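You operate a simulated robot arm through the tools that you are given. There is no shell and no other tool.

The job below is to be done with a simulated robot arm. You get a single attempt, and the scene is never put back.

JOB
Pull the stop button up, turn the throttle to 0, switch to forward and tare the reading.

It is judged by the outcome, as a careful person would: the job done as asked, and still so three seconds after it is handed in. It fails if anything else is knocked over, pushed out of place, dropped, spilled or broken.

ROBOT AND FRAMES
A 7-joint arm with a two-finger parallel gripper, fixed in place. Base frame: the origin is at the foot of the arm, x ahead of it, y to its left, z up. Units: cm, degrees, N and s.
With the tool pointing down near the work surface it reaches from about 30 to 68 cm from the base axis. Its first joint turns from -66.0 to 66.0 degrees. Payload 1.57 kg.
The tool frame sits at the grasp point between the pads (the TCP): z along the fingers, y along the line on which they close. The tips reach 3 cm beyond it. The gripper opens to 11 cm. The fingers are 2.4 cm wide and 1.2 cm thick; the gripper's body (4.8 by 11.2 cm) begins 7.8 cm behind the TCP.
Orientation is that of the tool frame in the base frame, as [roll, pitch, yaw] about the fixed x, y, z axes, in that order (R = Rz(yaw) Ry(pitch) Rx(roll)). With the fingers straight down and closing along the base's y, the tool's x points along the base's -x, its y along +y and its z along -z.

CONTROLS
- The arm moves only by the tool play_rows. Its argument "rows" is a list of rows, each an object (a shift or turn left out is 0, a gripper value left out holds the last) with "offset": the shift along the base's x, y, z in cm, a list of three; "angular": the turn, a rotation vector about the base's x, y, z in degrees, a list of three. In form: [{"offset": [tx, ty, tz], "angular": [wx, wy, wz]}, ...]. A call has 1 to 20 rows; each row is the pose to reach, as a shift and turn from the pose commanded when the call began. "jaw" is the opening, from 0 (shut) to 1 (fully open), set as the call begins (left out, the last holds). A row lasts 0.2 s, in which the tool goes at most 5 cm and 8.6 degrees; a call with a longer step from one row to the next is refused whole, and so is a gripper value outside its range. Where a pose cannot be reached the arm comes as near as it can. A force on the tool above 40 N (or 10 N above the force at the start of the call, whichever is more), or a blocked arm, ends the call early, and 0.2 s more pass. Each finger travels about 10.8 cm/s and halts on what it meets, pressing with about 42 N; the grip force reading is that of the motor and also rises with nothing between the fingers. The clock runs only during rows and for 0.2 s after the last one: add rows that repeat a pose to give the fingers time. The reply holds the time, the measured pose of the TCP, the force on the tool along the base axes, the opening and the grip force, in the units named above and with some noise, with the torque about the TCP (base axes, N m) and any sound that the robot's microphone picked up.
- Cameras (640 x 400 px; columns grow to the right, rows downward): "scene" is fixed at [16.34, -46.21, 134.87]; the picture's right is [-0.24, -0.97, 0.00], its down [-0.87, 0.21, -0.45] and it looks along [0.44, -0.11, -0.89] (base axes); focal length 214 px, centre (320, 200). "wrist" rides on the gripper at [7, 1.6, -14.1] in the tool frame; the picture's right is [-0.23, 0.97, 0.00], its down [-0.86, -0.20, -0.48] and it looks along [-0.47, -0.11, 0.88] (tool axes); focal length 222 px, centre (320, 200). There is no depth. A picture from a camera that has moved, and an enlarged one, comes with that camera's place and axes in the base frame and with its lens. The place of the scene camera against the robot may be out by one fixed shift of up to 2.5 cm in any direction.
- snapshot(camera): a new picture of that camera. It takes no simulated time.
- inspect(camera, box): a new picture of the part [left, top, right, bottom] of that camera's present view, enlarged. It takes no simulated time.
- close_job(): hands the job in; it is judged then, once.

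Places have to be worked out from the pictures, the camera data and where the tool is seen. Open the gripper and draw the arm clear of the work before you hand the job in, unless the task says otherwise.

The tools are called after "Emit:" as a command line: name --argument value ..., lists and objects as JSON in quotes. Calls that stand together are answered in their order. play_rows: Moves the arm, as the interface text tells. Its arguments: {"type":"object","properties":{"rows":{"type":"array"},"jaw":{"type":"number"}},"required":["rows"]} The other tools are called the same way: snapshot (camera) takes a picture; inspect (camera, box) takes an enlarged picture of a part of a camera's view; close_job () hands the job in.

At the start:

```text
time_s: 0.0
eef_pos: [42.42, -21.63, 105.54]
orientation: [-179.9, 0.0, -180.0]
ft_force: [0.4, 0.0, -0.4]
torque: [-0.02, -0.03, 0.05]
width: 11.01
gripper_force: 0.0
```

scene: 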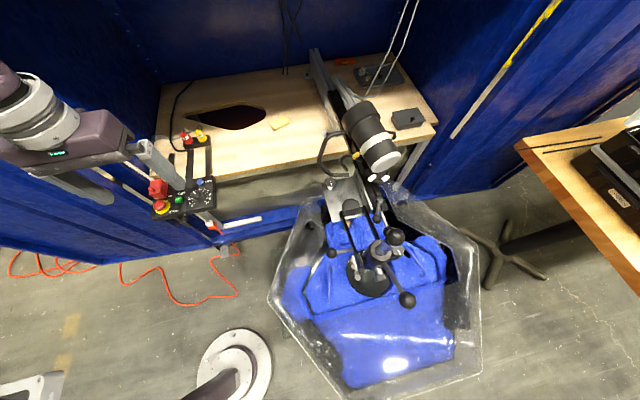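
wrist: 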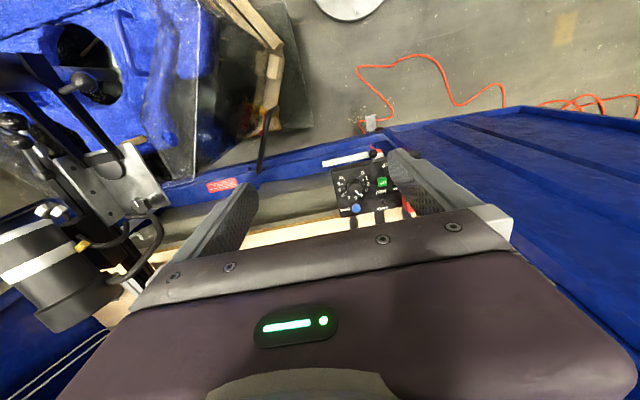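

I'll first look closer at the control panel in both cameras.

Emit:
inspect --camera "scene" --box '[130, 120, 250, 245]'

Emit:
inspect --camera "wrist" --box '[300, 130, 430, 240]'

```text
3.20 times, centred on (190, 182) of scene
camera zoom: at [16.34, -46.21, 134.87], right [-0.24, -0.97, 0.0], down [-0.87, 0.21, -0.45], along [0.44, -0.11, -0.89], focal length 686 px, centre (736, 256)
```

zoom: 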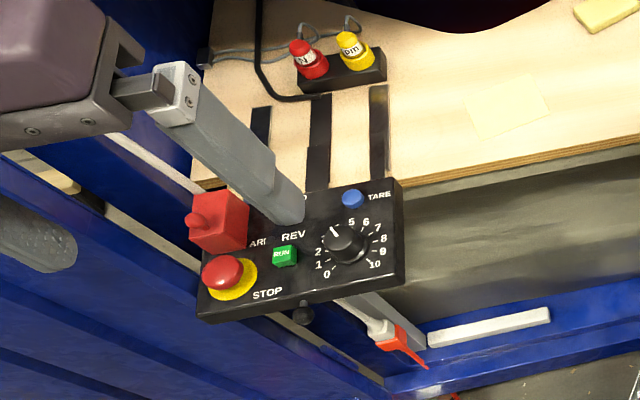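

```text
3.64 times, centred on (365, 185) of wrist
camera zoom: at [35.71, -19.92, 119.7], right [0.23, 0.97, 0.0], down [0.86, -0.2, 0.48], along [0.47, -0.11, -0.88], focal length 808 px, centre (156, 254)
```

zoom: 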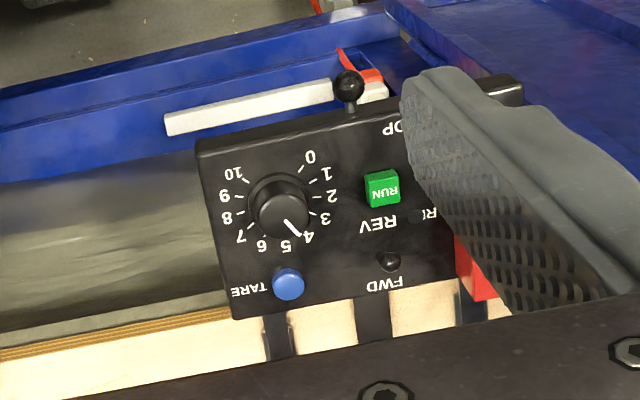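

The dial triangulates to roughly [55, -18, 80]. The panel's left part is hidden by a finger, so I shift the arm to the left for a clear view.

Emit:
play_rows --rows '[{"offset": [0, 3, 0]}, {"offset": [0, 6, 0]}, {"offset": [0, 6, 0]}, {"offset": [0, 6, 0]}]' --jaw 1

Emit:
snapshot --camera "wrist"

Emit:
inspect --camera "wrist" --box '[230, 120, 390, 220]'

Emit:
inspect --camera "scene" --box '[145, 165, 225, 215]'

```text
time_s: 1.0
eef_pos: [42.4, -15.64, 105.7]
orientation: [180.0, -0.1, 179.9]
ft_force: [0.9, -0.3, -0.5]
torque: [0.0, 0.04, -0.01]
width: 11.01
gripper_force: 0.0
```

```text
taken
camera wrist: at [35.74, -13.89, 119.78], right [0.23, 0.97, 0.0], down [0.86, -0.2, 0.48], along [0.47, -0.11, -0.88], focal length 222 px, centre (320, 200)
```

wrist: 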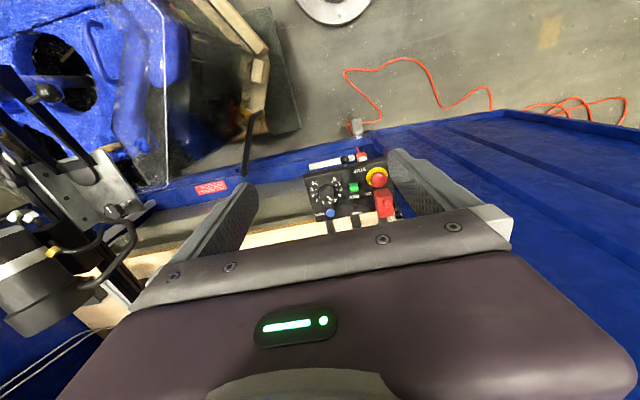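

```text
4.00 times, centred on (310, 170) of wrist
camera zoom: at [35.74, -13.89, 119.78], right [0.23, 0.97, 0.0], down [0.86, -0.2, 0.48], along [0.47, -0.11, -0.88], focal length 888 px, centre (360, 320)
```

zoom: 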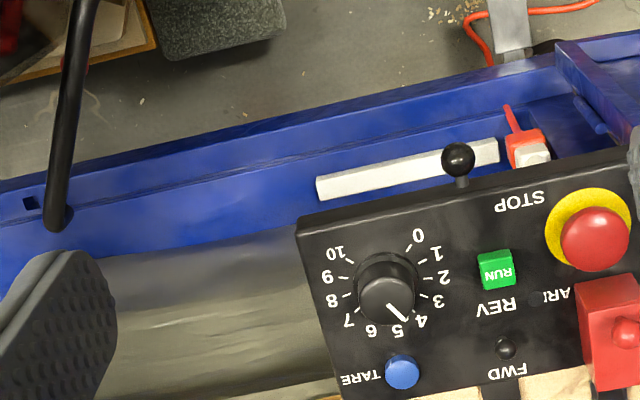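

```text
8.00 times, centred on (185, 190) of scene
camera zoom: at [16.34, -46.21, 134.87], right [-0.24, -0.97, 0.0], down [-0.87, 0.21, -0.45], along [0.44, -0.11, -0.89], focal length 1716 px, centre (1400, 280)
```

zoom: 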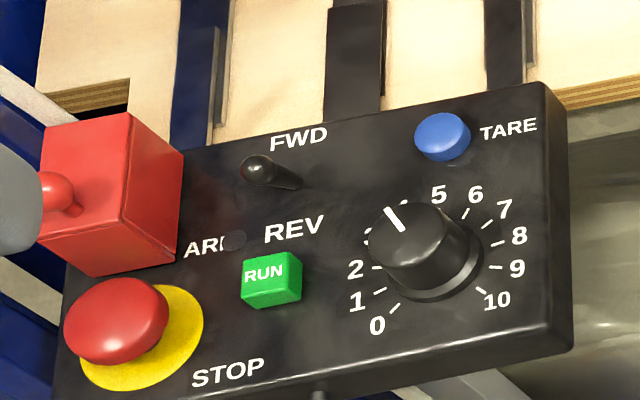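

The panel is clearly visible with FWD/REV lever, TARE, dial (at about 4), RUN, STOP and a guarded red box. I go lower and slightly forward to view it closer and triangulate.

Emit:
play_rows --rows '[{"offset": [1, 0, -4]}, {"offset": [2, 0, -8]}, {"offset": [3, 0, -11]}, {"offset": [3, 0, -11]}, {"offset": [3, 0, -11]}]' --jaw 1

Emit:
snapshot --camera "wrist"

Emit:
inspect --camera "wrist" --box '[250, 120, 410, 220]'

Emit:
inspect --camera "scene" --box '[145, 165, 225, 215]'

```text
time_s: 2.2
eef_pos: [45.28, -15.45, 94.36]
orientation: [-180.0, 0.0, 180.0]
ft_force: [-0.1, -0.5, -0.2]
torque: [-0.01, 0.01, -0.01]
width: 11.03
gripper_force: 0.1
```

```text
taken
camera wrist: at [38.52, -13.8, 108.65], right [0.23, 0.97, 0.0], down [0.85, -0.2, 0.48], along [0.47, -0.11, -0.88], focal length 222 px, centre (320, 200)
```

wrist: 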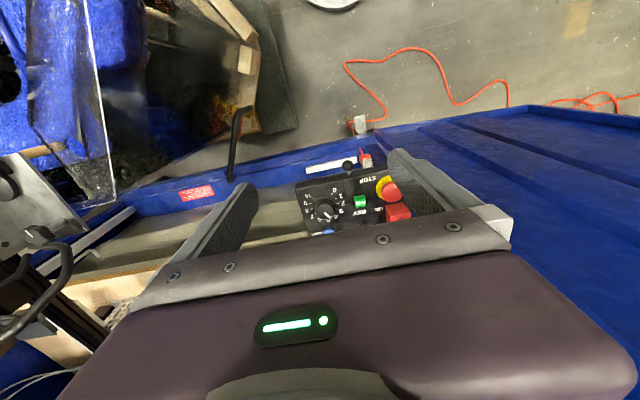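

```text
4.00 times, centred on (330, 170) of wrist
camera zoom: at [38.52, -13.8, 108.65], right [0.23, 0.97, 0.0], down [0.85, -0.2, 0.48], along [0.47, -0.11, -0.88], focal length 888 px, centre (280, 320)
```

zoom: 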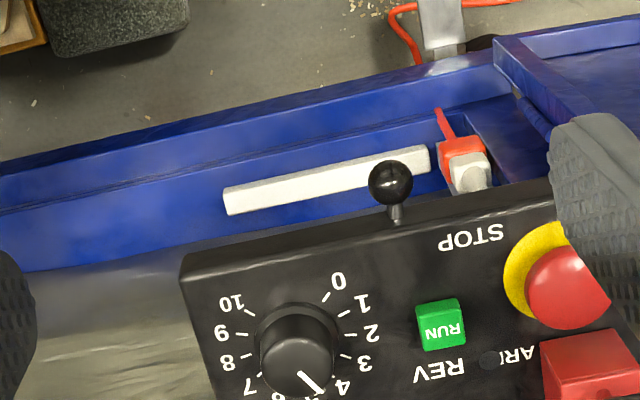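

```text
8.00 times, centred on (185, 190) of scene
camera zoom: at [16.34, -46.21, 134.87], right [-0.24, -0.97, 0.0], down [-0.87, 0.21, -0.45], along [0.44, -0.11, -0.89], focal length 1716 px, centre (1400, 280)
```

zoom: 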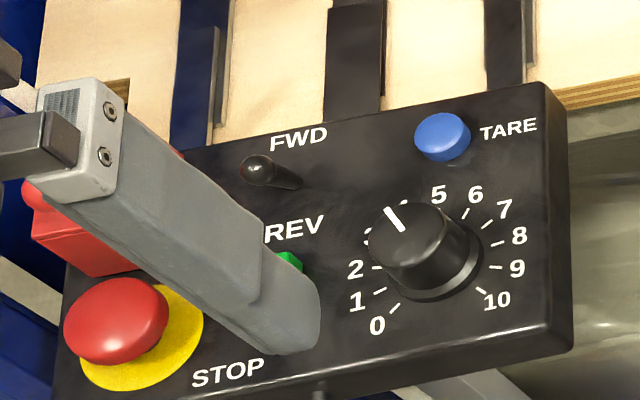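

Triangulating RUN from three wrist views gives about [57.8, -11.5, 76]. I move further forward so the whole panel is in the wrist view.

Emit:
play_rows --rows '[{"offset": [3, 0, 0]}, {"offset": [6, 0, 0]}, {"offset": [6, 0, -1]}, {"offset": [6, 0, -1]}, {"offset": [6, 0, -1]}]' --jaw 1

Emit:
snapshot --camera "wrist"

Emit:
inspect --camera "wrist" --box '[250, 120, 410, 220]'

Emit:
snapshot --camera "scene"

```text
time_s: 3.4
eef_pos: [51.36, -15.6, 93.6]
orientation: [-179.9, 0.1, -180.0]
ft_force: [-0.7, 0.2, 1.0]
torque: [0.0, 0.0, -0.02]
width: 10.98
gripper_force: 0.0
```

```text
taken
camera wrist: at [44.69, -13.87, 107.74], right [0.23, 0.97, 0.0], down [0.86, -0.2, 0.48], along [0.47, -0.11, -0.88], focal length 222 px, centre (320, 200)
```

wrist: 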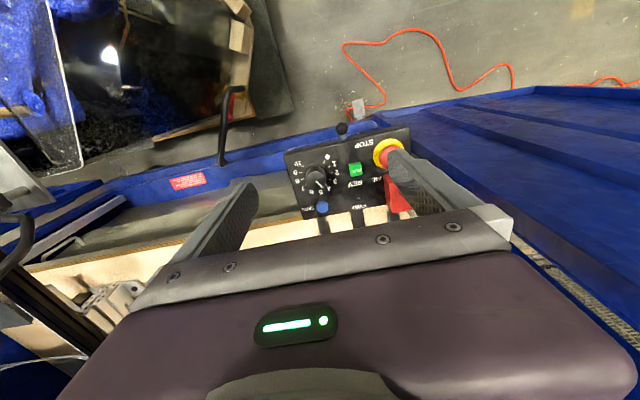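

```text
4.00 times, centred on (330, 170) of wrist
camera zoom: at [44.69, -13.87, 107.74], right [0.23, 0.97, 0.0], down [0.86, -0.2, 0.48], along [0.47, -0.11, -0.88], focal length 888 px, centre (280, 320)
```

zoom: 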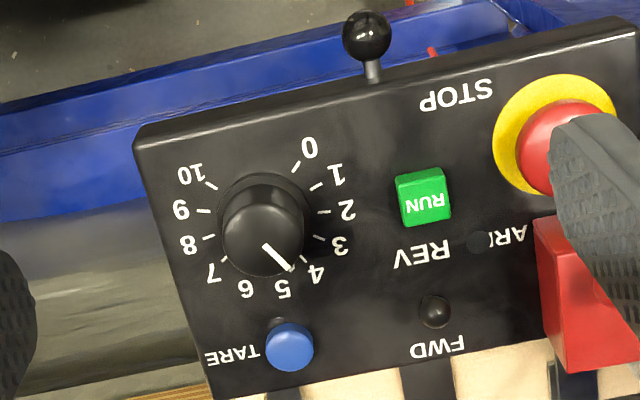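

```text
taken
```

scene: 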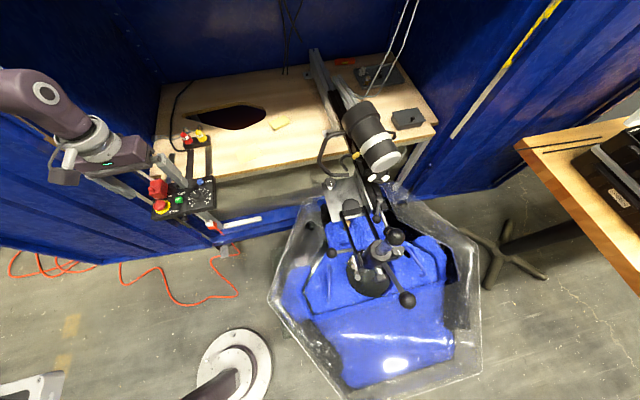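

From the views: RUN ≈[57.4,-11.5,76.8], TARE ≈[62.9,-17.8,76], dial top ≈[57,-17.5,78], STOP ≈[56.3,-6.4,76–79]. The lever seems to lean to REV. I shift left to see STOP unobstructed.

Emit:
play_rows --rows '[{"offset": [0, 3, 0]}, {"offset": [0, 6, 0]}, {"offset": [0, 6, 0]}, {"offset": [0, 6, 0]}]' --jaw 1

Emit:
inspect --camera "wrist" --box '[230, 120, 390, 220]'

Emit:
inspect --camera "scene" --box '[145, 165, 225, 215]'

```text
time_s: 4.4
eef_pos: [51.54, -9.61, 93.61]
orientation: [179.9, 0.0, 180.0]
ft_force: [0.6, -0.1, -0.4]
torque: [0.0, 0.01, 0.0]
width: 11.01
gripper_force: 0.0
```

```text
4.00 times, centred on (310, 170) of wrist
camera zoom: at [44.74, -7.96, 107.74], right [0.23, 0.97, 0.0], down [0.85, -0.2, 0.48], along [0.47, -0.11, -0.88], focal length 888 px, centre (360, 320)
```

zoom: 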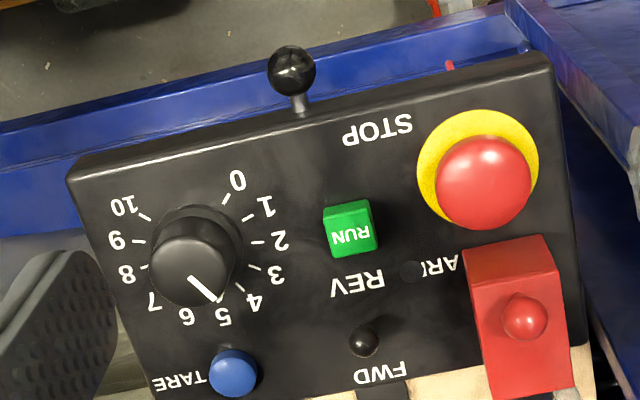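

```text
8.00 times, centred on (185, 190) of scene
camera zoom: at [16.34, -46.21, 134.87], right [-0.24, -0.97, 0.0], down [-0.87, 0.21, -0.45], along [0.44, -0.11, -0.89], focal length 1716 px, centre (1400, 280)
```

zoom: 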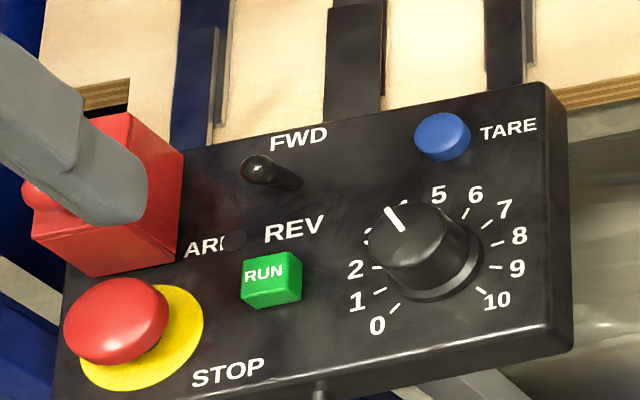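

View pair gives: panel top z≈75.5, STOP head centre ≈[56.35,-6.15,77.5] radius ~1.7, red guard box starting at x≈59.8 and topping at z≈81. I position the gripper over STOP with opening 5 cm and check before descending.

Emit:
play_rows --rows '[{"offset": [2.4, 1.7, -2]}, {"offset": [4.8, 3.45, -5]}, {"offset": [4.8, 3.45, -9]}, {"offset": [4.8, 3.45, -10]}, {"offset": [4.8, 3.45, -10]}, {"offset": [4.8, 3.45, -10]}]' --jaw 0.46

Emit:
inspect --camera "wrist" --box '[230, 120, 390, 220]'

Emit:
inspect --camera "scene" --box '[145, 165, 225, 215]'

```text
time_s: 5.8
eef_pos: [56.28, -6.22, 83.61]
orientation: [-180.0, 0.1, 180.0]
ft_force: [0.4, -0.8, 0.6]
torque: [-0.01, 0.0, 0.03]
width: 5.08
gripper_force: 0.1
```

```text
4.00 times, centred on (310, 170) of wrist
camera zoom: at [49.45, -4.45, 97.66], right [0.23, 0.97, 0.0], down [0.86, -0.2, 0.48], along [0.47, -0.11, -0.88], focal length 888 px, centre (360, 320)
```

zoom: 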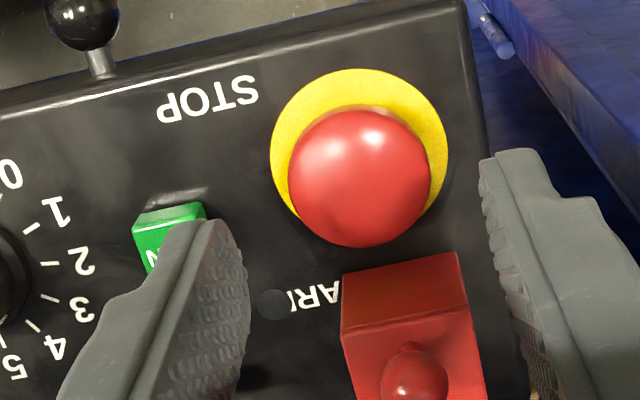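

```text
8.00 times, centred on (185, 190) of scene
camera zoom: at [16.34, -46.21, 134.87], right [-0.24, -0.97, 0.0], down [-0.87, 0.21, -0.45], along [0.44, -0.11, -0.89], focal length 1716 px, centre (1400, 280)
```

zoom: 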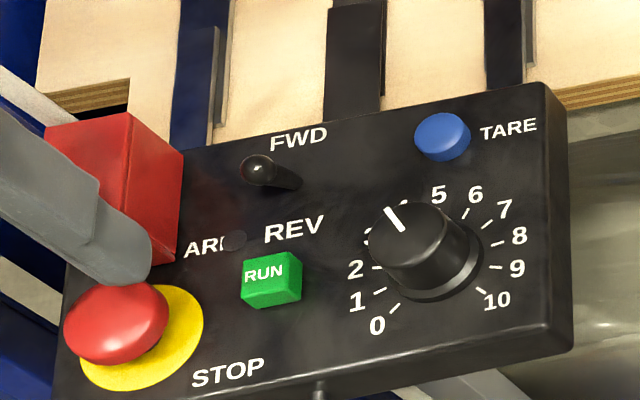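

The head sits centred between the fingers (head ≈[56.3,-6.1], radius 1.66). I lower 4 cm so the tips pass around the head just above the collar.

Emit:
play_rows --rows '[{"offset": [0, 0.1, -1.5]}, {"offset": [0, 0.1, -3]}, {"offset": [0, 0.1, -3.6]}, {"offset": [0, 0.1, -4]}, {"offset": [0, 0.1, -4]}, {"offset": [0, 0.1, -4]}]'

Emit:
inspect --camera "wrist" --box '[230, 120, 390, 220]'

Emit:
inspect --camera "scene" --box '[145, 165, 225, 215]'

```text
time_s: 7.2
eef_pos: [56.24, -6.03, 79.52]
orientation: [-180.0, 0.0, -179.9]
ft_force: [0.5, 0.2, 0.3]
torque: [0.04, -0.02, -0.03]
width: 5.07
gripper_force: 0.0
```

```text
4.00 times, centred on (310, 170) of wrist
camera zoom: at [49.44, -4.37, 93.67], right [0.23, 0.97, 0.0], down [0.86, -0.2, 0.48], along [0.47, -0.11, -0.88], focal length 888 px, centre (360, 320)
```

zoom: 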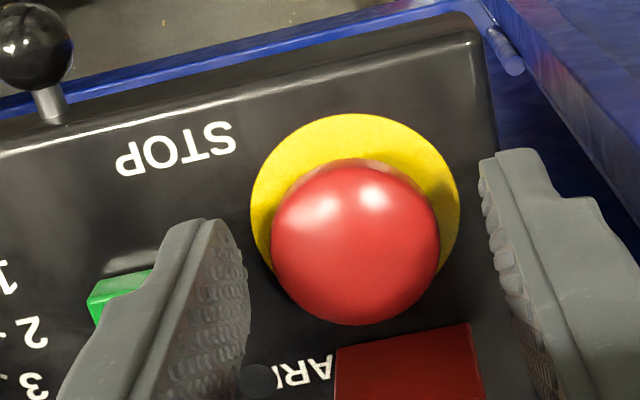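

```text
8.00 times, centred on (185, 190) of scene
camera zoom: at [16.34, -46.21, 134.87], right [-0.24, -0.97, 0.0], down [-0.87, 0.21, -0.45], along [0.44, -0.11, -0.89], focal length 1716 px, centre (1400, 280)
```

zoom: 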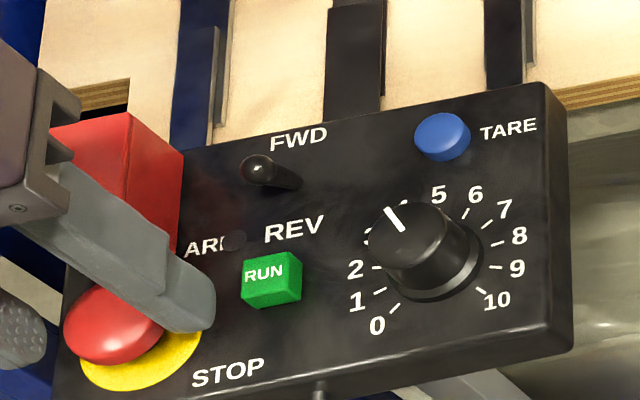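

The fingers straddle the head with clear gaps on both sides. I close on it.

Emit:
play_rows --rows '[{"offset": [0, 0, 0]}, {"offset": [0, 0, 0]}, {"offset": [0, 0, 0]}]' --jaw 0.2

Emit:
inspect --camera "wrist" --box '[230, 120, 390, 220]'

```text
time_s: 8.0
eef_pos: [56.21, -6.15, 79.54]
orientation: [-179.9, 0.0, 179.9]
ft_force: [0.1, -14.6, -2.5]
torque: [-0.5, -0.06, -0.01]
width: 3.41
gripper_force: 41.5
```

```text
4.00 times, centred on (310, 170) of wrist
camera zoom: at [49.44, -4.48, 93.68], right [0.23, 0.97, 0.0], down [0.85, -0.2, 0.48], along [0.47, -0.11, -0.88], focal length 888 px, centre (360, 320)
```

zoom: 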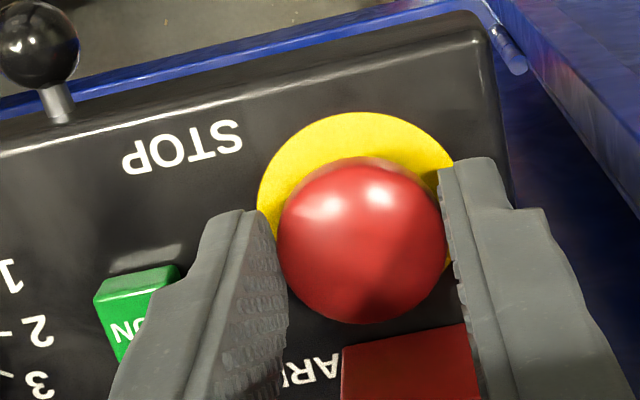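

Gripped at 3.41 cm with a −14.6 N side load, so the head is slightly toward −y. I shift −0.15 to relieve it and then lift slowly.

Emit:
play_rows --rows '[{"offset": [0, -0.15, 0]}, {"offset": [0, -0.15, 0]}, {"offset": [0, -0.15, 0.2]}, {"offset": [0, -0.15, 0.4]}, {"offset": [0, -0.15, 0.6]}, {"offset": [0, -0.15, 0.8]}, {"offset": [0, -0.15, 1.0]}]'

Emit:
inspect --camera "wrist" --box '[230, 120, 390, 220]'

Emit:
inspect --camera "scene" --box '[145, 165, 225, 215]'

```text
time_s: 9.6
eef_pos: [56.13, -6.19, 80.55]
orientation: [180.0, -0.2, 180.0]
ft_force: [-2.5, -3.6, -16.7]
torque: [-0.11, 0.23, -0.05]
width: 3.29
gripper_force: 41.2
```

```text
4.00 times, centred on (310, 170) of wrist
camera zoom: at [49.49, -4.52, 94.69], right [0.23, 0.97, 0.0], down [0.86, -0.2, 0.48], along [0.46, -0.11, -0.88], focal length 888 px, centre (360, 320)
```

zoom: 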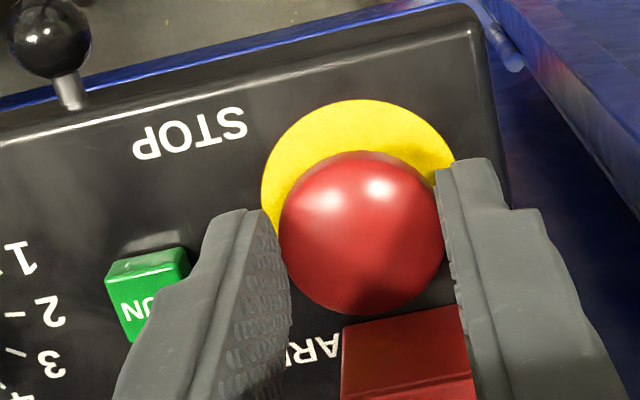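

```text
8.00 times, centred on (185, 190) of scene
camera zoom: at [16.36, -46.22, 134.86], right [-0.24, -0.97, 0.0], down [-0.87, 0.21, -0.45], along [0.44, -0.11, -0.89], focal length 1716 px, centre (1400, 280)
```

zoom: 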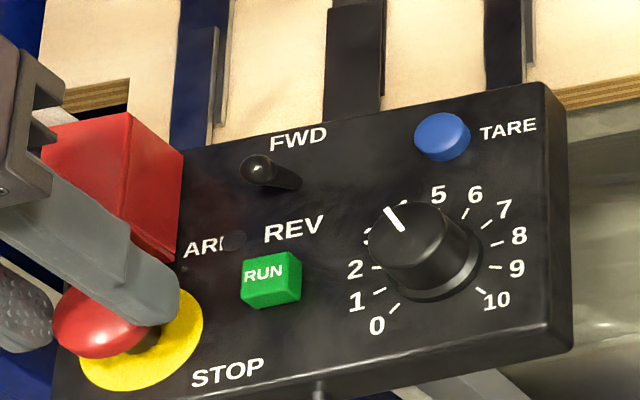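

The head has visibly risen (~0.5 cm) and pulls back with ~17 N, no click yet. I continue gently upward.

Emit:
play_rows --rows '[{"offset": [0, 0, 0.1]}, {"offset": [0, 0, 0.2]}, {"offset": [0, 0, 0.3]}, {"offset": [0, 0, 0.3]}]'

Emit:
inspect --camera "wrist" --box '[230, 120, 390, 220]'

Emit:
inspect --camera "scene" --box '[145, 165, 225, 215]'

```text
time_s: 10.6
eef_pos: [56.21, -6.24, 80.92]
orientation: [180.0, 0.0, -180.0]
ft_force: [-1.5, -1.3, -16.8]
torque: [-0.07, 0.16, 0.03]
width: 3.18
gripper_force: 39.7
```

```text
4.00 times, centred on (310, 170) of wrist
camera zoom: at [49.5, -4.51, 95.03], right [0.23, 0.97, 0.0], down [0.86, -0.2, 0.48], along [0.47, -0.11, -0.88], focal length 888 px, centre (360, 320)
```

zoom: 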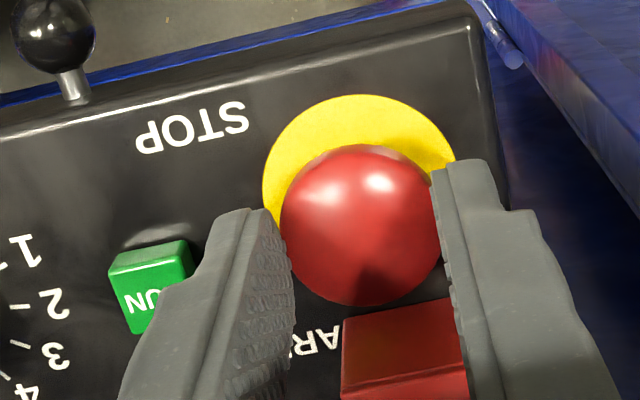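

```text
8.00 times, centred on (185, 190) of scene
camera zoom: at [16.37, -46.22, 134.87], right [-0.24, -0.97, 0.0], down [-0.87, 0.21, -0.45], along [0.44, -0.11, -0.89], focal length 1716 px, centre (1400, 280)
```

zoom: 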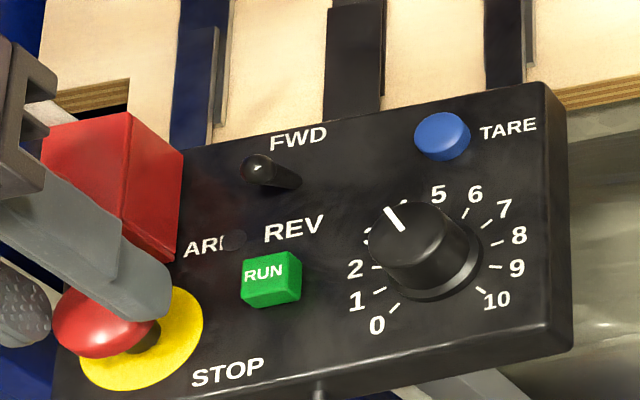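

The fingers are now slipping up the dome while the head has stopped rising, so it looks to be at its upper limit. I release, lift away and check whether it stays up.

Emit:
play_rows --rows '[{"offset": [0, 0, 0]}, {"offset": [0, 0, 0]}, {"offset": [0, 0, 2]}, {"offset": [0, 0, 5]}, {"offset": [-3, 0, 8]}, {"offset": [-6, 0, 12]}, {"offset": [-6, 0, 12]}, {"offset": [-6, 0, 12]}]' --jaw 0.46

Emit:
inspect --camera "wrist" --box '[230, 120, 390, 220]'

Emit:
inspect --camera "scene" --box '[145, 165, 225, 215]'

```text
time_s: 12.4
eef_pos: [50.28, -6.23, 92.8]
orientation: [-180.0, 0.0, 180.0]
ft_force: [-0.1, 0.0, 0.0]
torque: [-0.01, 0.03, -0.03]
width: 5.08
gripper_force: 0.0
```

```text
4.00 times, centred on (310, 170) of wrist
camera zoom: at [43.6, -4.46, 106.99], right [0.23, 0.97, 0.0], down [0.86, -0.2, 0.48], along [0.47, -0.11, -0.88], focal length 888 px, centre (360, 320)
```

zoom: 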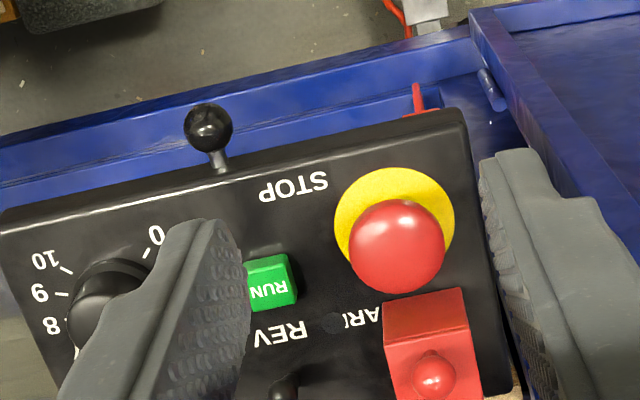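

```text
8.00 times, centred on (185, 190) of scene
camera zoom: at [16.34, -46.21, 134.87], right [-0.24, -0.97, 0.0], down [-0.87, 0.21, -0.45], along [0.44, -0.11, -0.89], focal length 1716 px, centre (1400, 280)
```

zoom: 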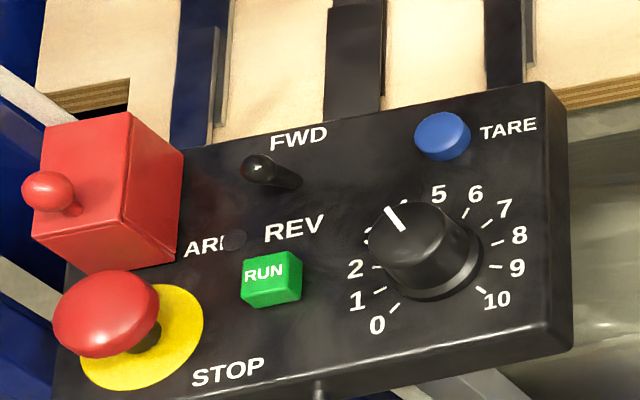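

STOP is up and its stem is visible, staying up. Dial centre computes to ≈[57.2,-17.45], pointer at ≈+28° (value 4), 0 at ≈+135°, so I need ~+107° about +z. I move over the dial and pre-rotate the gripper −54°.

Emit:
play_rows --rows '[{"offset": [1, -3, 0], "angular": [0, 0, -8]}, {"offset": [2, -6, 0], "angular": [0, 0, -16]}, {"offset": [4, -9, 0], "angular": [0, 0, -24]}, {"offset": [6.9, -11.2, 0], "angular": [0, 0, -32]}, {"offset": [6.9, -11.2, -3], "angular": [0, 0, -40]}, {"offset": [6.9, -11.2, -6], "angular": [0, 0, -48]}, {"offset": [6.9, -11.2, -8.8], "angular": [0, 0, -54]}, {"offset": [6.9, -11.2, -8.8], "angular": [0, 0, -54]}, {"offset": [6.9, -11.2, -8.8], "angular": [0, 0, -54]}]' --jaw 0.46

Emit:
snapshot --camera "wrist"

Emit:
inspect --camera "wrist" --box '[230, 120, 390, 220]'

Emit:
inspect --camera "scene" --box '[145, 165, 225, 215]'

```text
time_s: 14.4
eef_pos: [57.1, -17.29, 84.22]
orientation: [180.0, 0.0, 125.9]
ft_force: [-0.3, 0.3, -0.3]
torque: [-0.01, 0.01, -0.02]
width: 5.06
gripper_force: 0.1
```

```text
taken
camera wrist: at [54.65, -10.64, 98.28], right [0.92, 0.39, 0.0], down [0.34, -0.81, 0.48], along [0.19, -0.44, -0.88], focal length 222 px, centre (320, 200)
```

wrist: 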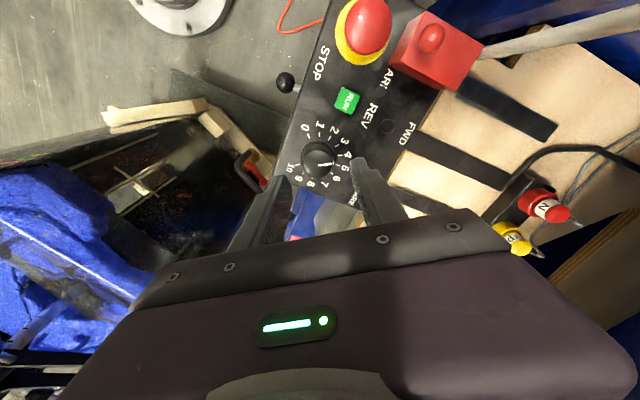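

```text
4.00 times, centred on (310, 170) of wrist
camera zoom: at [54.65, -10.64, 98.28], right [0.92, 0.39, 0.0], down [0.34, -0.81, 0.48], along [0.19, -0.44, -0.88], focal length 888 px, centre (360, 320)
```

zoom: 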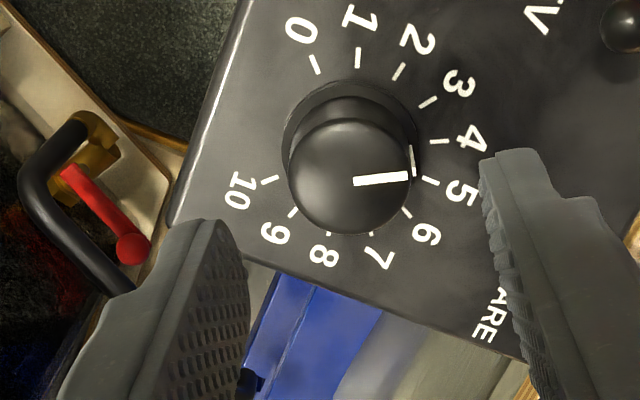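

```text
8.00 times, centred on (185, 190) of scene
camera zoom: at [16.34, -46.21, 134.87], right [-0.24, -0.97, 0.0], down [-0.87, 0.21, -0.45], along [0.44, -0.11, -0.89], focal length 1716 px, centre (1400, 280)
```

zoom: 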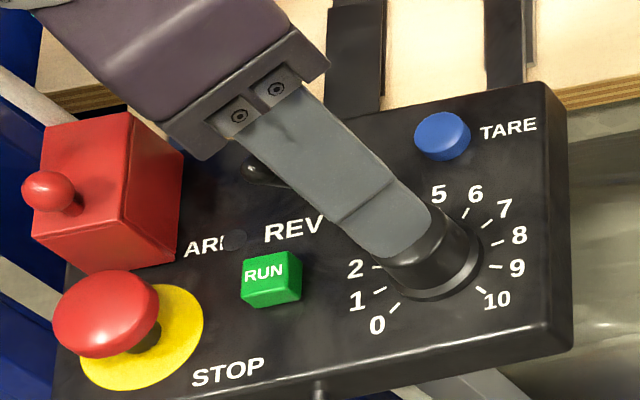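

The dial cap lies at ≈[57.25,-17.2], well between the fingers. I lower around it and grip.

Emit:
play_rows --rows '[{"offset": [0.1, 0.12, -1.5]}, {"offset": [0.1, 0.12, -3]}, {"offset": [0.1, 0.12, -4]}, {"offset": [0.1, 0.12, -4.6]}, {"offset": [0.1, 0.12, -4.6]}, {"offset": [0.1, 0.12, -4.6]}]'

Emit:
inspect --camera "wrist" --box '[230, 120, 390, 220]'

Emit:
inspect --camera "scene" --box '[145, 165, 225, 215]'

```text
time_s: 15.8
eef_pos: [57.06, -17.34, 79.45]
orientation: [-180.0, -0.1, 125.9]
ft_force: [0.3, 0.5, 0.0]
torque: [-0.03, -0.02, 0.0]
width: 5.06
gripper_force: 0.2
```

```text
4.00 times, centred on (310, 170) of wrist
camera zoom: at [54.59, -10.66, 93.65], right [0.92, 0.39, 0.0], down [0.34, -0.81, 0.48], along [0.19, -0.44, -0.88], focal length 888 px, centre (360, 320)
```

zoom: 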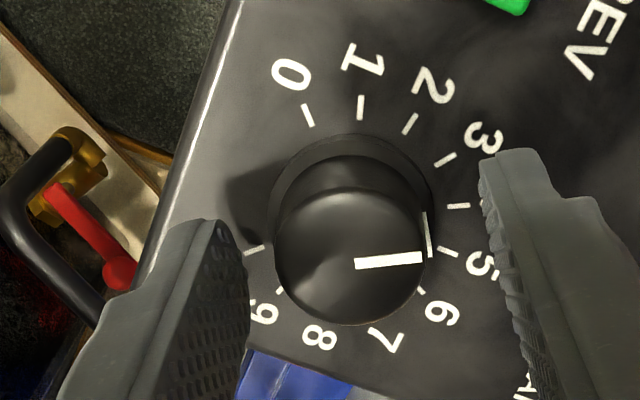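

```text
8.00 times, centred on (185, 190) of scene
camera zoom: at [16.34, -46.21, 134.87], right [-0.24, -0.97, 0.0], down [-0.87, 0.21, -0.45], along [0.44, -0.11, -0.89], focal length 1716 px, centre (1400, 280)
```

zoom: 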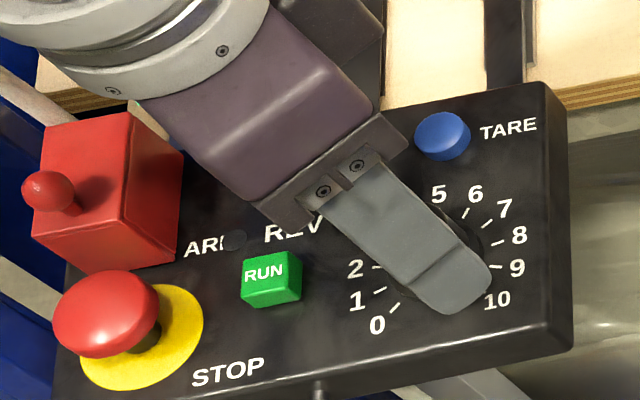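

The cap sits ~0.2 cm toward the left finger in the picture, so I recentre by that amount and close.

Emit:
play_rows --rows '[{"offset": [-0.16, -0.12, 0]}, {"offset": [-0.16, -0.12, 0]}, {"offset": [-0.16, -0.12, 0]}, {"offset": [-0.16, -0.12, 0]}]' --jaw 0.18

Emit:
inspect --camera "wrist" --box '[230, 120, 390, 220]'

```text
time_s: 16.8
eef_pos: [56.99, -17.46, 79.43]
orientation: [180.0, -0.1, 126.0]
ft_force: [-3.4, 0.1, 8.1]
torque: [0.32, 0.4, 0.02]
width: 3.25
gripper_force: 41.3
```

```text
4.00 times, centred on (310, 170) of wrist
camera zoom: at [54.44, -10.79, 93.64], right [0.92, 0.39, 0.0], down [0.34, -0.81, 0.48], along [0.19, -0.44, -0.88], focal length 888 px, centre (360, 320)
```

zoom: 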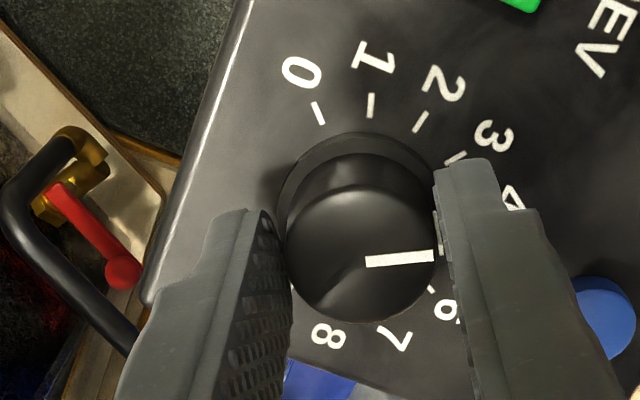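

Gripped at 3.25 cm with small side load. I turn +24° first and check the knob follows.

Emit:
play_rows --rows '[{"offset": [0, 0, 0], "angular": [0, 0, 6]}, {"offset": [0, 0, 0], "angular": [0, 0, 12]}, {"offset": [0, 0, 0], "angular": [0, 0, 18]}, {"offset": [0, 0, 0], "angular": [0, 0, 24]}, {"offset": [0, 0, 0], "angular": [0, 0, 24]}]'

Emit:
inspect --camera "wrist" --box '[230, 120, 390, 220]'

```text
time_s: 18.0
eef_pos: [56.98, -17.42, 79.42]
orientation: [180.0, 0.0, 150.1]
ft_force: [-8.1, -3.9, 7.8]
torque: [-0.27, 0.03, -0.02]
width: 3.25
gripper_force: 40.7
```

```text
4.00 times, centred on (310, 170) of wrist
camera zoom: at [52.03, -12.5, 93.64], right [0.68, 0.73, 0.0], down [0.64, -0.6, 0.48], along [0.35, -0.33, -0.88], focal length 888 px, centre (360, 320)
```

zoom: 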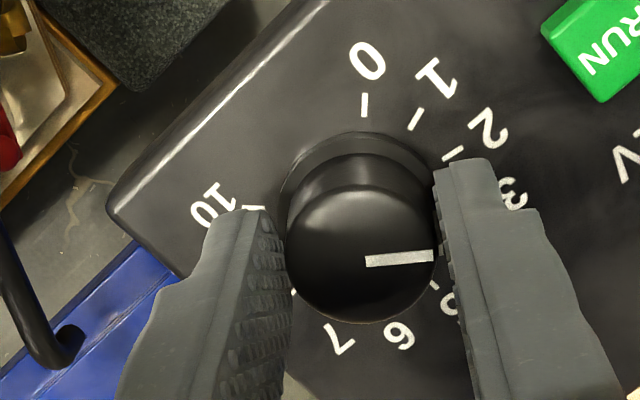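

The knob follows exactly. I continue turning 60° more with a tiny shift to relieve the side force.

Emit:
play_rows --rows '[{"offset": [-0.08, -0.04, 0], "angular": [0, 0, 8]}, {"offset": [-0.08, -0.04, 0], "angular": [0, 0, 16]}, {"offset": [-0.08, -0.04, 0], "angular": [0, 0, 24]}, {"offset": [-0.08, -0.04, 0], "angular": [0, 0, 32]}, {"offset": [-0.08, -0.04, 0], "angular": [0, 0, 40]}, {"offset": [-0.08, -0.04, 0], "angular": [0, 0, 48]}, {"offset": [-0.08, -0.04, 0], "angular": [0, 0, 56]}, {"offset": [-0.08, -0.04, 0], "angular": [0, 0, 60]}, {"offset": [-0.08, -0.04, 0], "angular": [0, 0, 60]}]'

Emit:
inspect --camera "wrist" --box '[230, 120, 390, 220]'

```text
time_s: 20.0
eef_pos: [57.18, -17.5, 79.52]
orientation: [-179.9, 0.0, -150.0]
ft_force: [-5.1, -12.0, 7.4]
torque: [-0.32, 0.09, 0.02]
width: 3.26
gripper_force: 40.6
```

```text
4.00 times, centred on (310, 170) of wrist
camera zoom: at [50.41, -19.53, 93.64], right [-0.29, 0.96, 0.0], down [0.84, 0.26, 0.48], along [0.46, 0.14, -0.88], focal length 888 px, centre (360, 320)
```

zoom: 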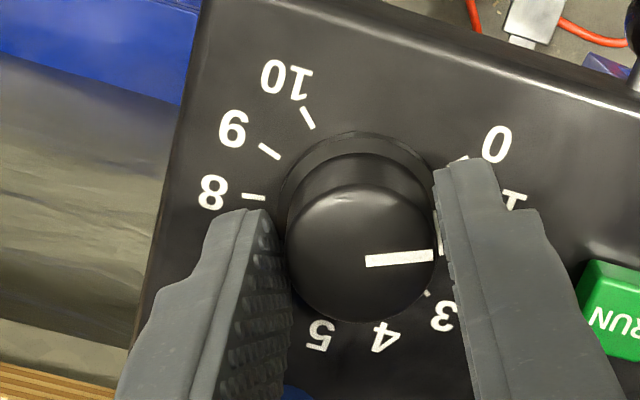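

Pointer direction computes to ≈112° and the 0 tick to ≈134.5°, so 23° remain.

Emit:
play_rows --rows '[{"offset": [0, -0.1, 0], "angular": [0, 0, 8]}, {"offset": [0, -0.1, 0], "angular": [0, 0, 16]}, {"offset": [0, -0.1, 0], "angular": [0, 0, 20]}, {"offset": [0, -0.1, 0], "angular": [0, 0, 23]}, {"offset": [0, -0.1, 0], "angular": [0, 0, 23]}, {"offset": [0, -0.1, 0], "angular": [0, 0, 23]}]'

Emit:
inspect --camera "wrist" --box '[230, 120, 390, 220]'

```text
time_s: 21.4
eef_pos: [57.13, -17.5, 79.46]
orientation: [-180.0, -0.1, -127.0]
ft_force: [-5.0, -5.4, 8.7]
torque: [0.48, -0.27, -0.33]
width: 3.23
gripper_force: 40.5
```

```text
4.00 times, centred on (310, 170) of wrist
camera zoom: at [51.76, -22.07, 93.64], right [-0.64, 0.77, 0.0], down [0.67, 0.56, 0.48], along [0.37, 0.31, -0.88], focal length 888 px, centre (360, 320)
```

zoom: 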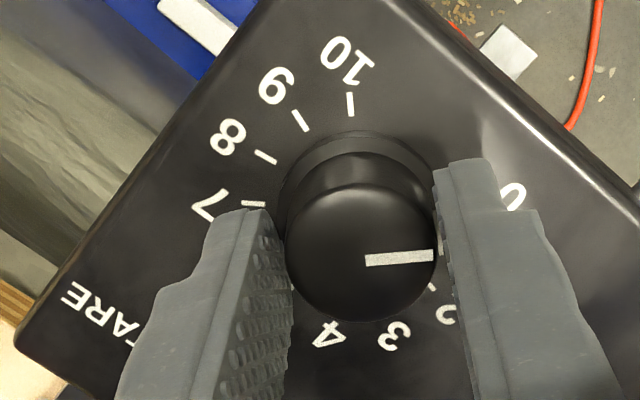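

A −0.33 Nm torque has appeared, indicating the stop at 0 is reached. I release and lift off to verify the pointer.

Emit:
play_rows --rows '[{"offset": [0, 0, 0], "angular": [0, 0, 0]}, {"offset": [0, 0, 0]}, {"offset": [0, 0, 2]}, {"offset": [0, 0, 5]}, {"offset": [-2, 0, 8], "angular": [0, 0, -8]}, {"offset": [-4, 1, 12], "angular": [0, 0, -16]}, {"offset": [-6, 2, 13], "angular": [0, 0, -24]}, {"offset": [-6, 3, 13], "angular": [0, 0, -32]}, {"offset": [-6, 4, 13], "angular": [0, 0, -40]}, {"offset": [-6, 4, 13], "angular": [0, 0, -48]}, {"offset": [-6, 4, 13], "angular": [0, 0, -53]}, {"offset": [-6, 4, 13], "angular": [0, 0, -53]}, {"offset": [-6, 4, 13], "angular": [0, 0, -53]}]' --jaw 0.46

Emit:
inspect --camera "wrist" --box '[230, 120, 390, 220]'

Emit:
inspect --camera "scene" --box '[145, 165, 225, 215]'

```text
time_s: 24.2
eef_pos: [51.02, -13.47, 92.55]
orientation: [180.0, 0.0, -179.9]
ft_force: [0.5, -0.4, 0.6]
torque: [0.0, 0.0, 0.02]
width: 5.09
gripper_force: 0.1
```

```text
4.00 times, centred on (310, 170) of wrist
camera zoom: at [44.29, -11.84, 106.62], right [0.23, 0.97, 0.0], down [0.85, -0.2, 0.48], along [0.47, -0.11, -0.88], focal length 888 px, centre (360, 320)
```

zoom: 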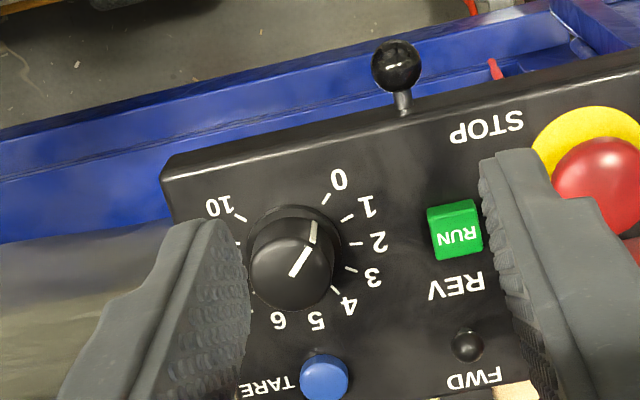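

```text
8.00 times, centred on (185, 190) of scene
camera zoom: at [16.34, -46.21, 134.87], right [-0.24, -0.97, 0.0], down [-0.87, 0.21, -0.45], along [0.44, -0.11, -0.89], focal length 1716 px, centre (1400, 280)
```

zoom: 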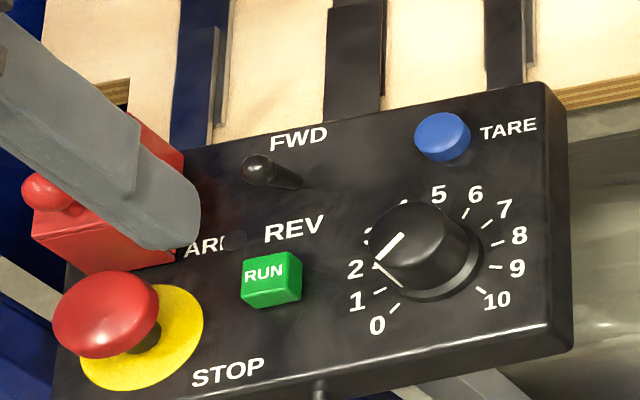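

Pointer computes to ≈133–135°, matching the 0 tick (135°). Next, the FWD/REV lever: I zoom on it.

Emit:
inspect --camera "scene" --box '[170, 175, 202, 195]'

Emit:
inspect --camera "wrist" --box '[318, 180, 382, 220]'

```text
16.00 times, centred on (186, 185) of scene
camera zoom: at [16.34, -46.21, 134.87], right [-0.24, -0.97, 0.0], down [-0.87, 0.21, -0.45], along [0.44, -0.11, -0.89], focal length 3432 px, centre (2464, 440)
```

zoom: 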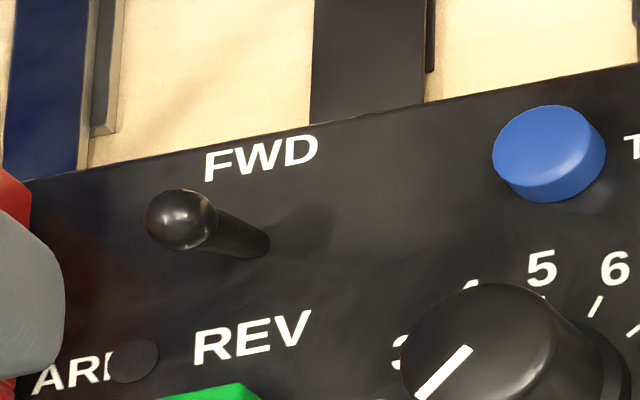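

```text
10.00 times, centred on (350, 200) of wrist
camera zoom: at [44.29, -11.84, 106.62], right [0.23, 0.97, 0.0], down [0.85, -0.2, 0.48], along [0.47, -0.11, -0.88], focal length 2221 px, centre (20, 200)
```

zoom: 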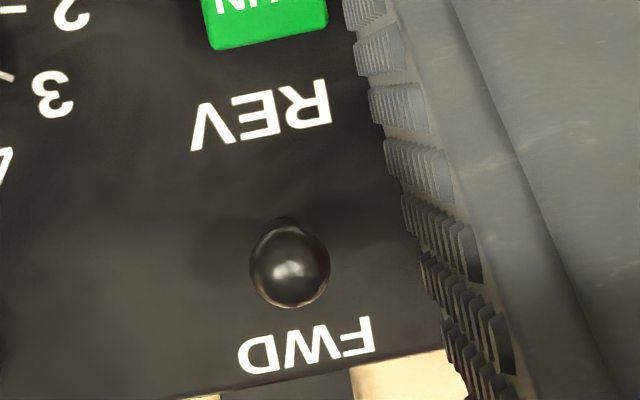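

The lever ball is ≈[61.5,-11.8,77.9], pivot ≈[62.3,-12,75.5], leaning toward REV (−x). I close the fingers and position on the REV side of the lever, still above it.

Emit:
play_rows --rows '[{"offset": [3, 0.5, 0]}, {"offset": [6, 1, 0]}, {"offset": [8.1, 1.5, -2]}, {"offset": [8.1, 1.5, -5]}, {"offset": [8.1, 1.5, -8]}, {"offset": [8.1, 1.5, -9.5]}, {"offset": [8.1, 1.5, -9.5]}, {"offset": [8.1, 1.5, -9.5]}]' --jaw 0

Emit:
inspect --camera "wrist" --box '[230, 120, 390, 220]'

Emit:
inspect --camera "scene" --box '[145, 165, 225, 215]'

```text
time_s: 26.0
eef_pos: [59.17, -12.05, 83.1]
orientation: [-179.9, 0.0, 180.0]
ft_force: [-0.8, 0.4, 0.5]
torque: [-0.02, 0.04, 0.0]
width: 0.0
gripper_force: 21.4
```

```text
4.00 times, centred on (310, 170) of wrist
camera zoom: at [52.33, -10.33, 97.2], right [0.23, 0.97, 0.0], down [0.86, -0.2, 0.48], along [0.47, -0.11, -0.88], focal length 888 px, centre (360, 320)
```

zoom: 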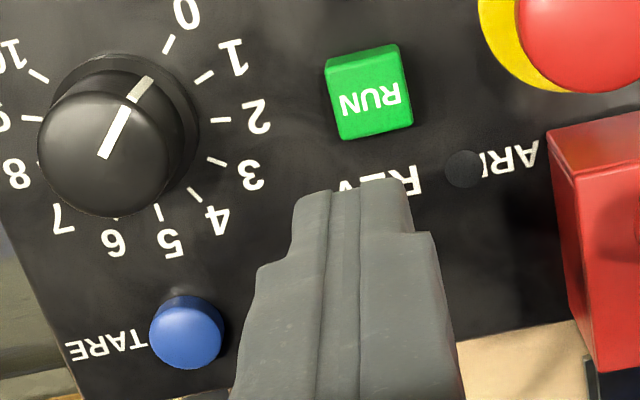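

```text
8.00 times, centred on (185, 190) of scene
camera zoom: at [16.34, -46.21, 134.87], right [-0.24, -0.97, 0.0], down [-0.87, 0.21, -0.45], along [0.44, -0.11, -0.89], focal length 1716 px, centre (1400, 280)
```

zoom: 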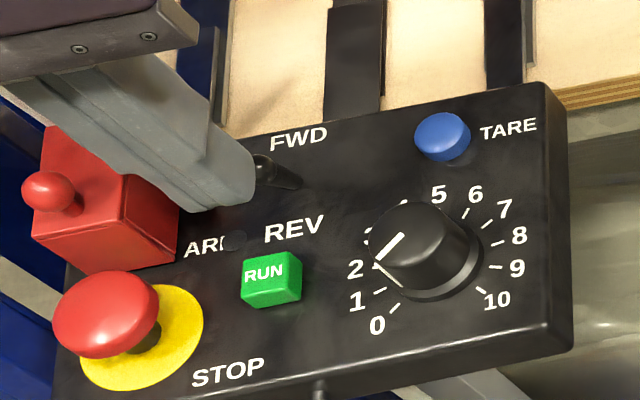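

The dial now clearly reads 0. The closed fingers are on the REV side of the lever; I lower 2.7 cm.

Emit:
play_rows --rows '[{"offset": [0, 0.1, -1]}, {"offset": [0, 0.1, -2]}, {"offset": [0, 0.1, -2.7]}, {"offset": [0, 0.1, -2.7]}, {"offset": [0, 0.1, -2.7]}]'

Emit:
inspect --camera "scene" --box '[161, 170, 209, 200]'

```text
time_s: 27.2
eef_pos: [59.09, -12.01, 80.3]
orientation: [180.0, 0.0, 180.0]
ft_force: [-0.2, -0.7, 0.4]
torque: [-0.04, 0.01, 0.02]
width: 0.0
gripper_force: 21.2
```

```text
13.33 times, centred on (185, 185) of scene
camera zoom: at [16.34, -46.21, 134.87], right [-0.24, -0.97, 0.0], down [-0.87, 0.21, -0.45], along [0.44, -0.11, -0.89], focal length 2860 px, centre (2120, 400)
```

zoom: 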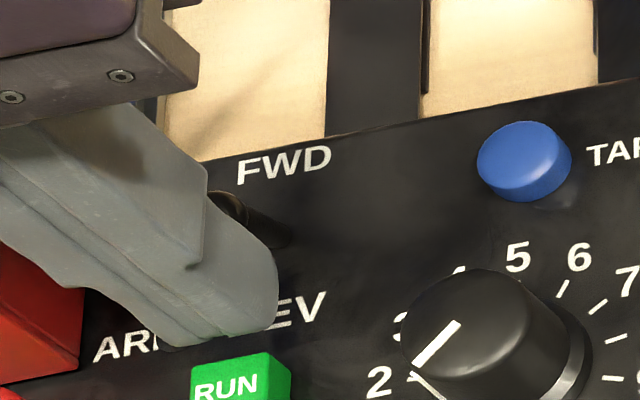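

No contact yet and the lever is just ahead of the fingers. I push +x gently.

Emit:
play_rows --rows '[{"offset": [0.3, 0, 0]}, {"offset": [0.6, 0, 0]}, {"offset": [0.9, 0, 0]}, {"offset": [1.2, 0, 0]}, {"offset": [1.4, 0, 0]}, {"offset": [1.6, 0, 0]}, {"offset": [1.8, 0, 0]}, {"offset": [2.0, 0, 0]}, {"offset": [2.2, 0, 0]}, {"offset": [2.2, 0, 0]}]'

Emit:
inspect --camera "scene" --box '[161, 170, 209, 200]'

```text
time_s: 29.4
eef_pos: [61.27, -12.01, 80.28]
orientation: [180.0, -0.1, 180.0]
ft_force: [-7.5, -0.3, 5.5]
torque: [0.01, 0.14, 0.03]
width: 0.01
gripper_force: 21.7
```

```text
13.33 times, centred on (185, 185) of scene
camera zoom: at [16.31, -46.21, 134.88], right [-0.24, -0.97, 0.0], down [-0.87, 0.21, -0.45], along [0.44, -0.11, -0.89], focal length 2860 px, centre (2120, 400)
```

zoom: 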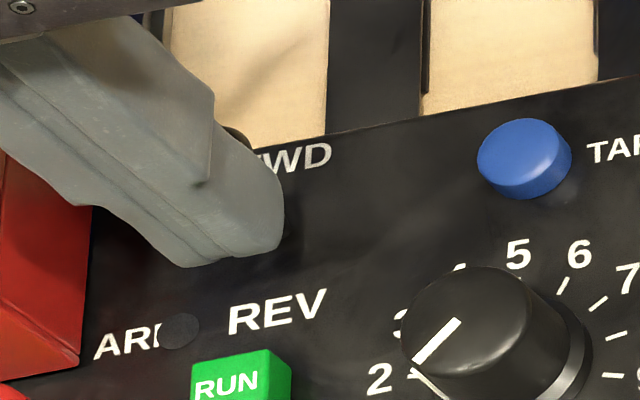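

The lever is moving with ~7 N resistance. I push 0.5 cm more, then look.

Emit:
play_rows --rows '[{"offset": [0.15, 0, 0]}, {"offset": [0.3, 0, 0]}, {"offset": [0.45, 0, 0]}, {"offset": [0.45, 0, 0]}]'

Emit:
inspect --camera "scene" --box '[161, 170, 209, 200]'

```text
time_s: 30.4
eef_pos: [61.78, -11.98, 80.29]
orientation: [180.0, -0.1, 180.0]
ft_force: [-6.6, 0.8, -1.6]
torque: [0.03, 0.2, 0.02]
width: 0.01
gripper_force: 21.4
```

```text
13.33 times, centred on (185, 185) of scene
camera zoom: at [16.32, -46.21, 134.87], right [-0.24, -0.97, 0.0], down [-0.87, 0.21, -0.45], along [0.44, -0.11, -0.89], focal length 2860 px, centre (2120, 400)
```

zoom: 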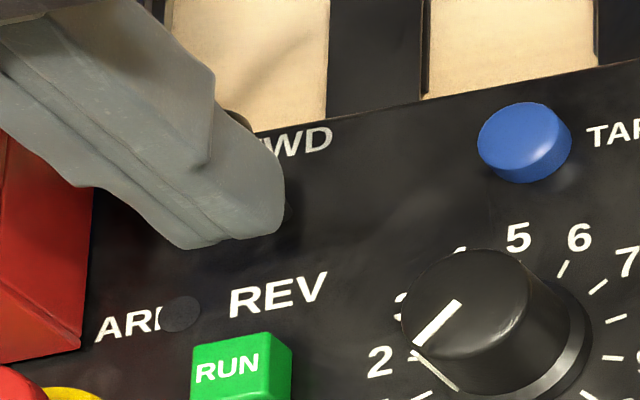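

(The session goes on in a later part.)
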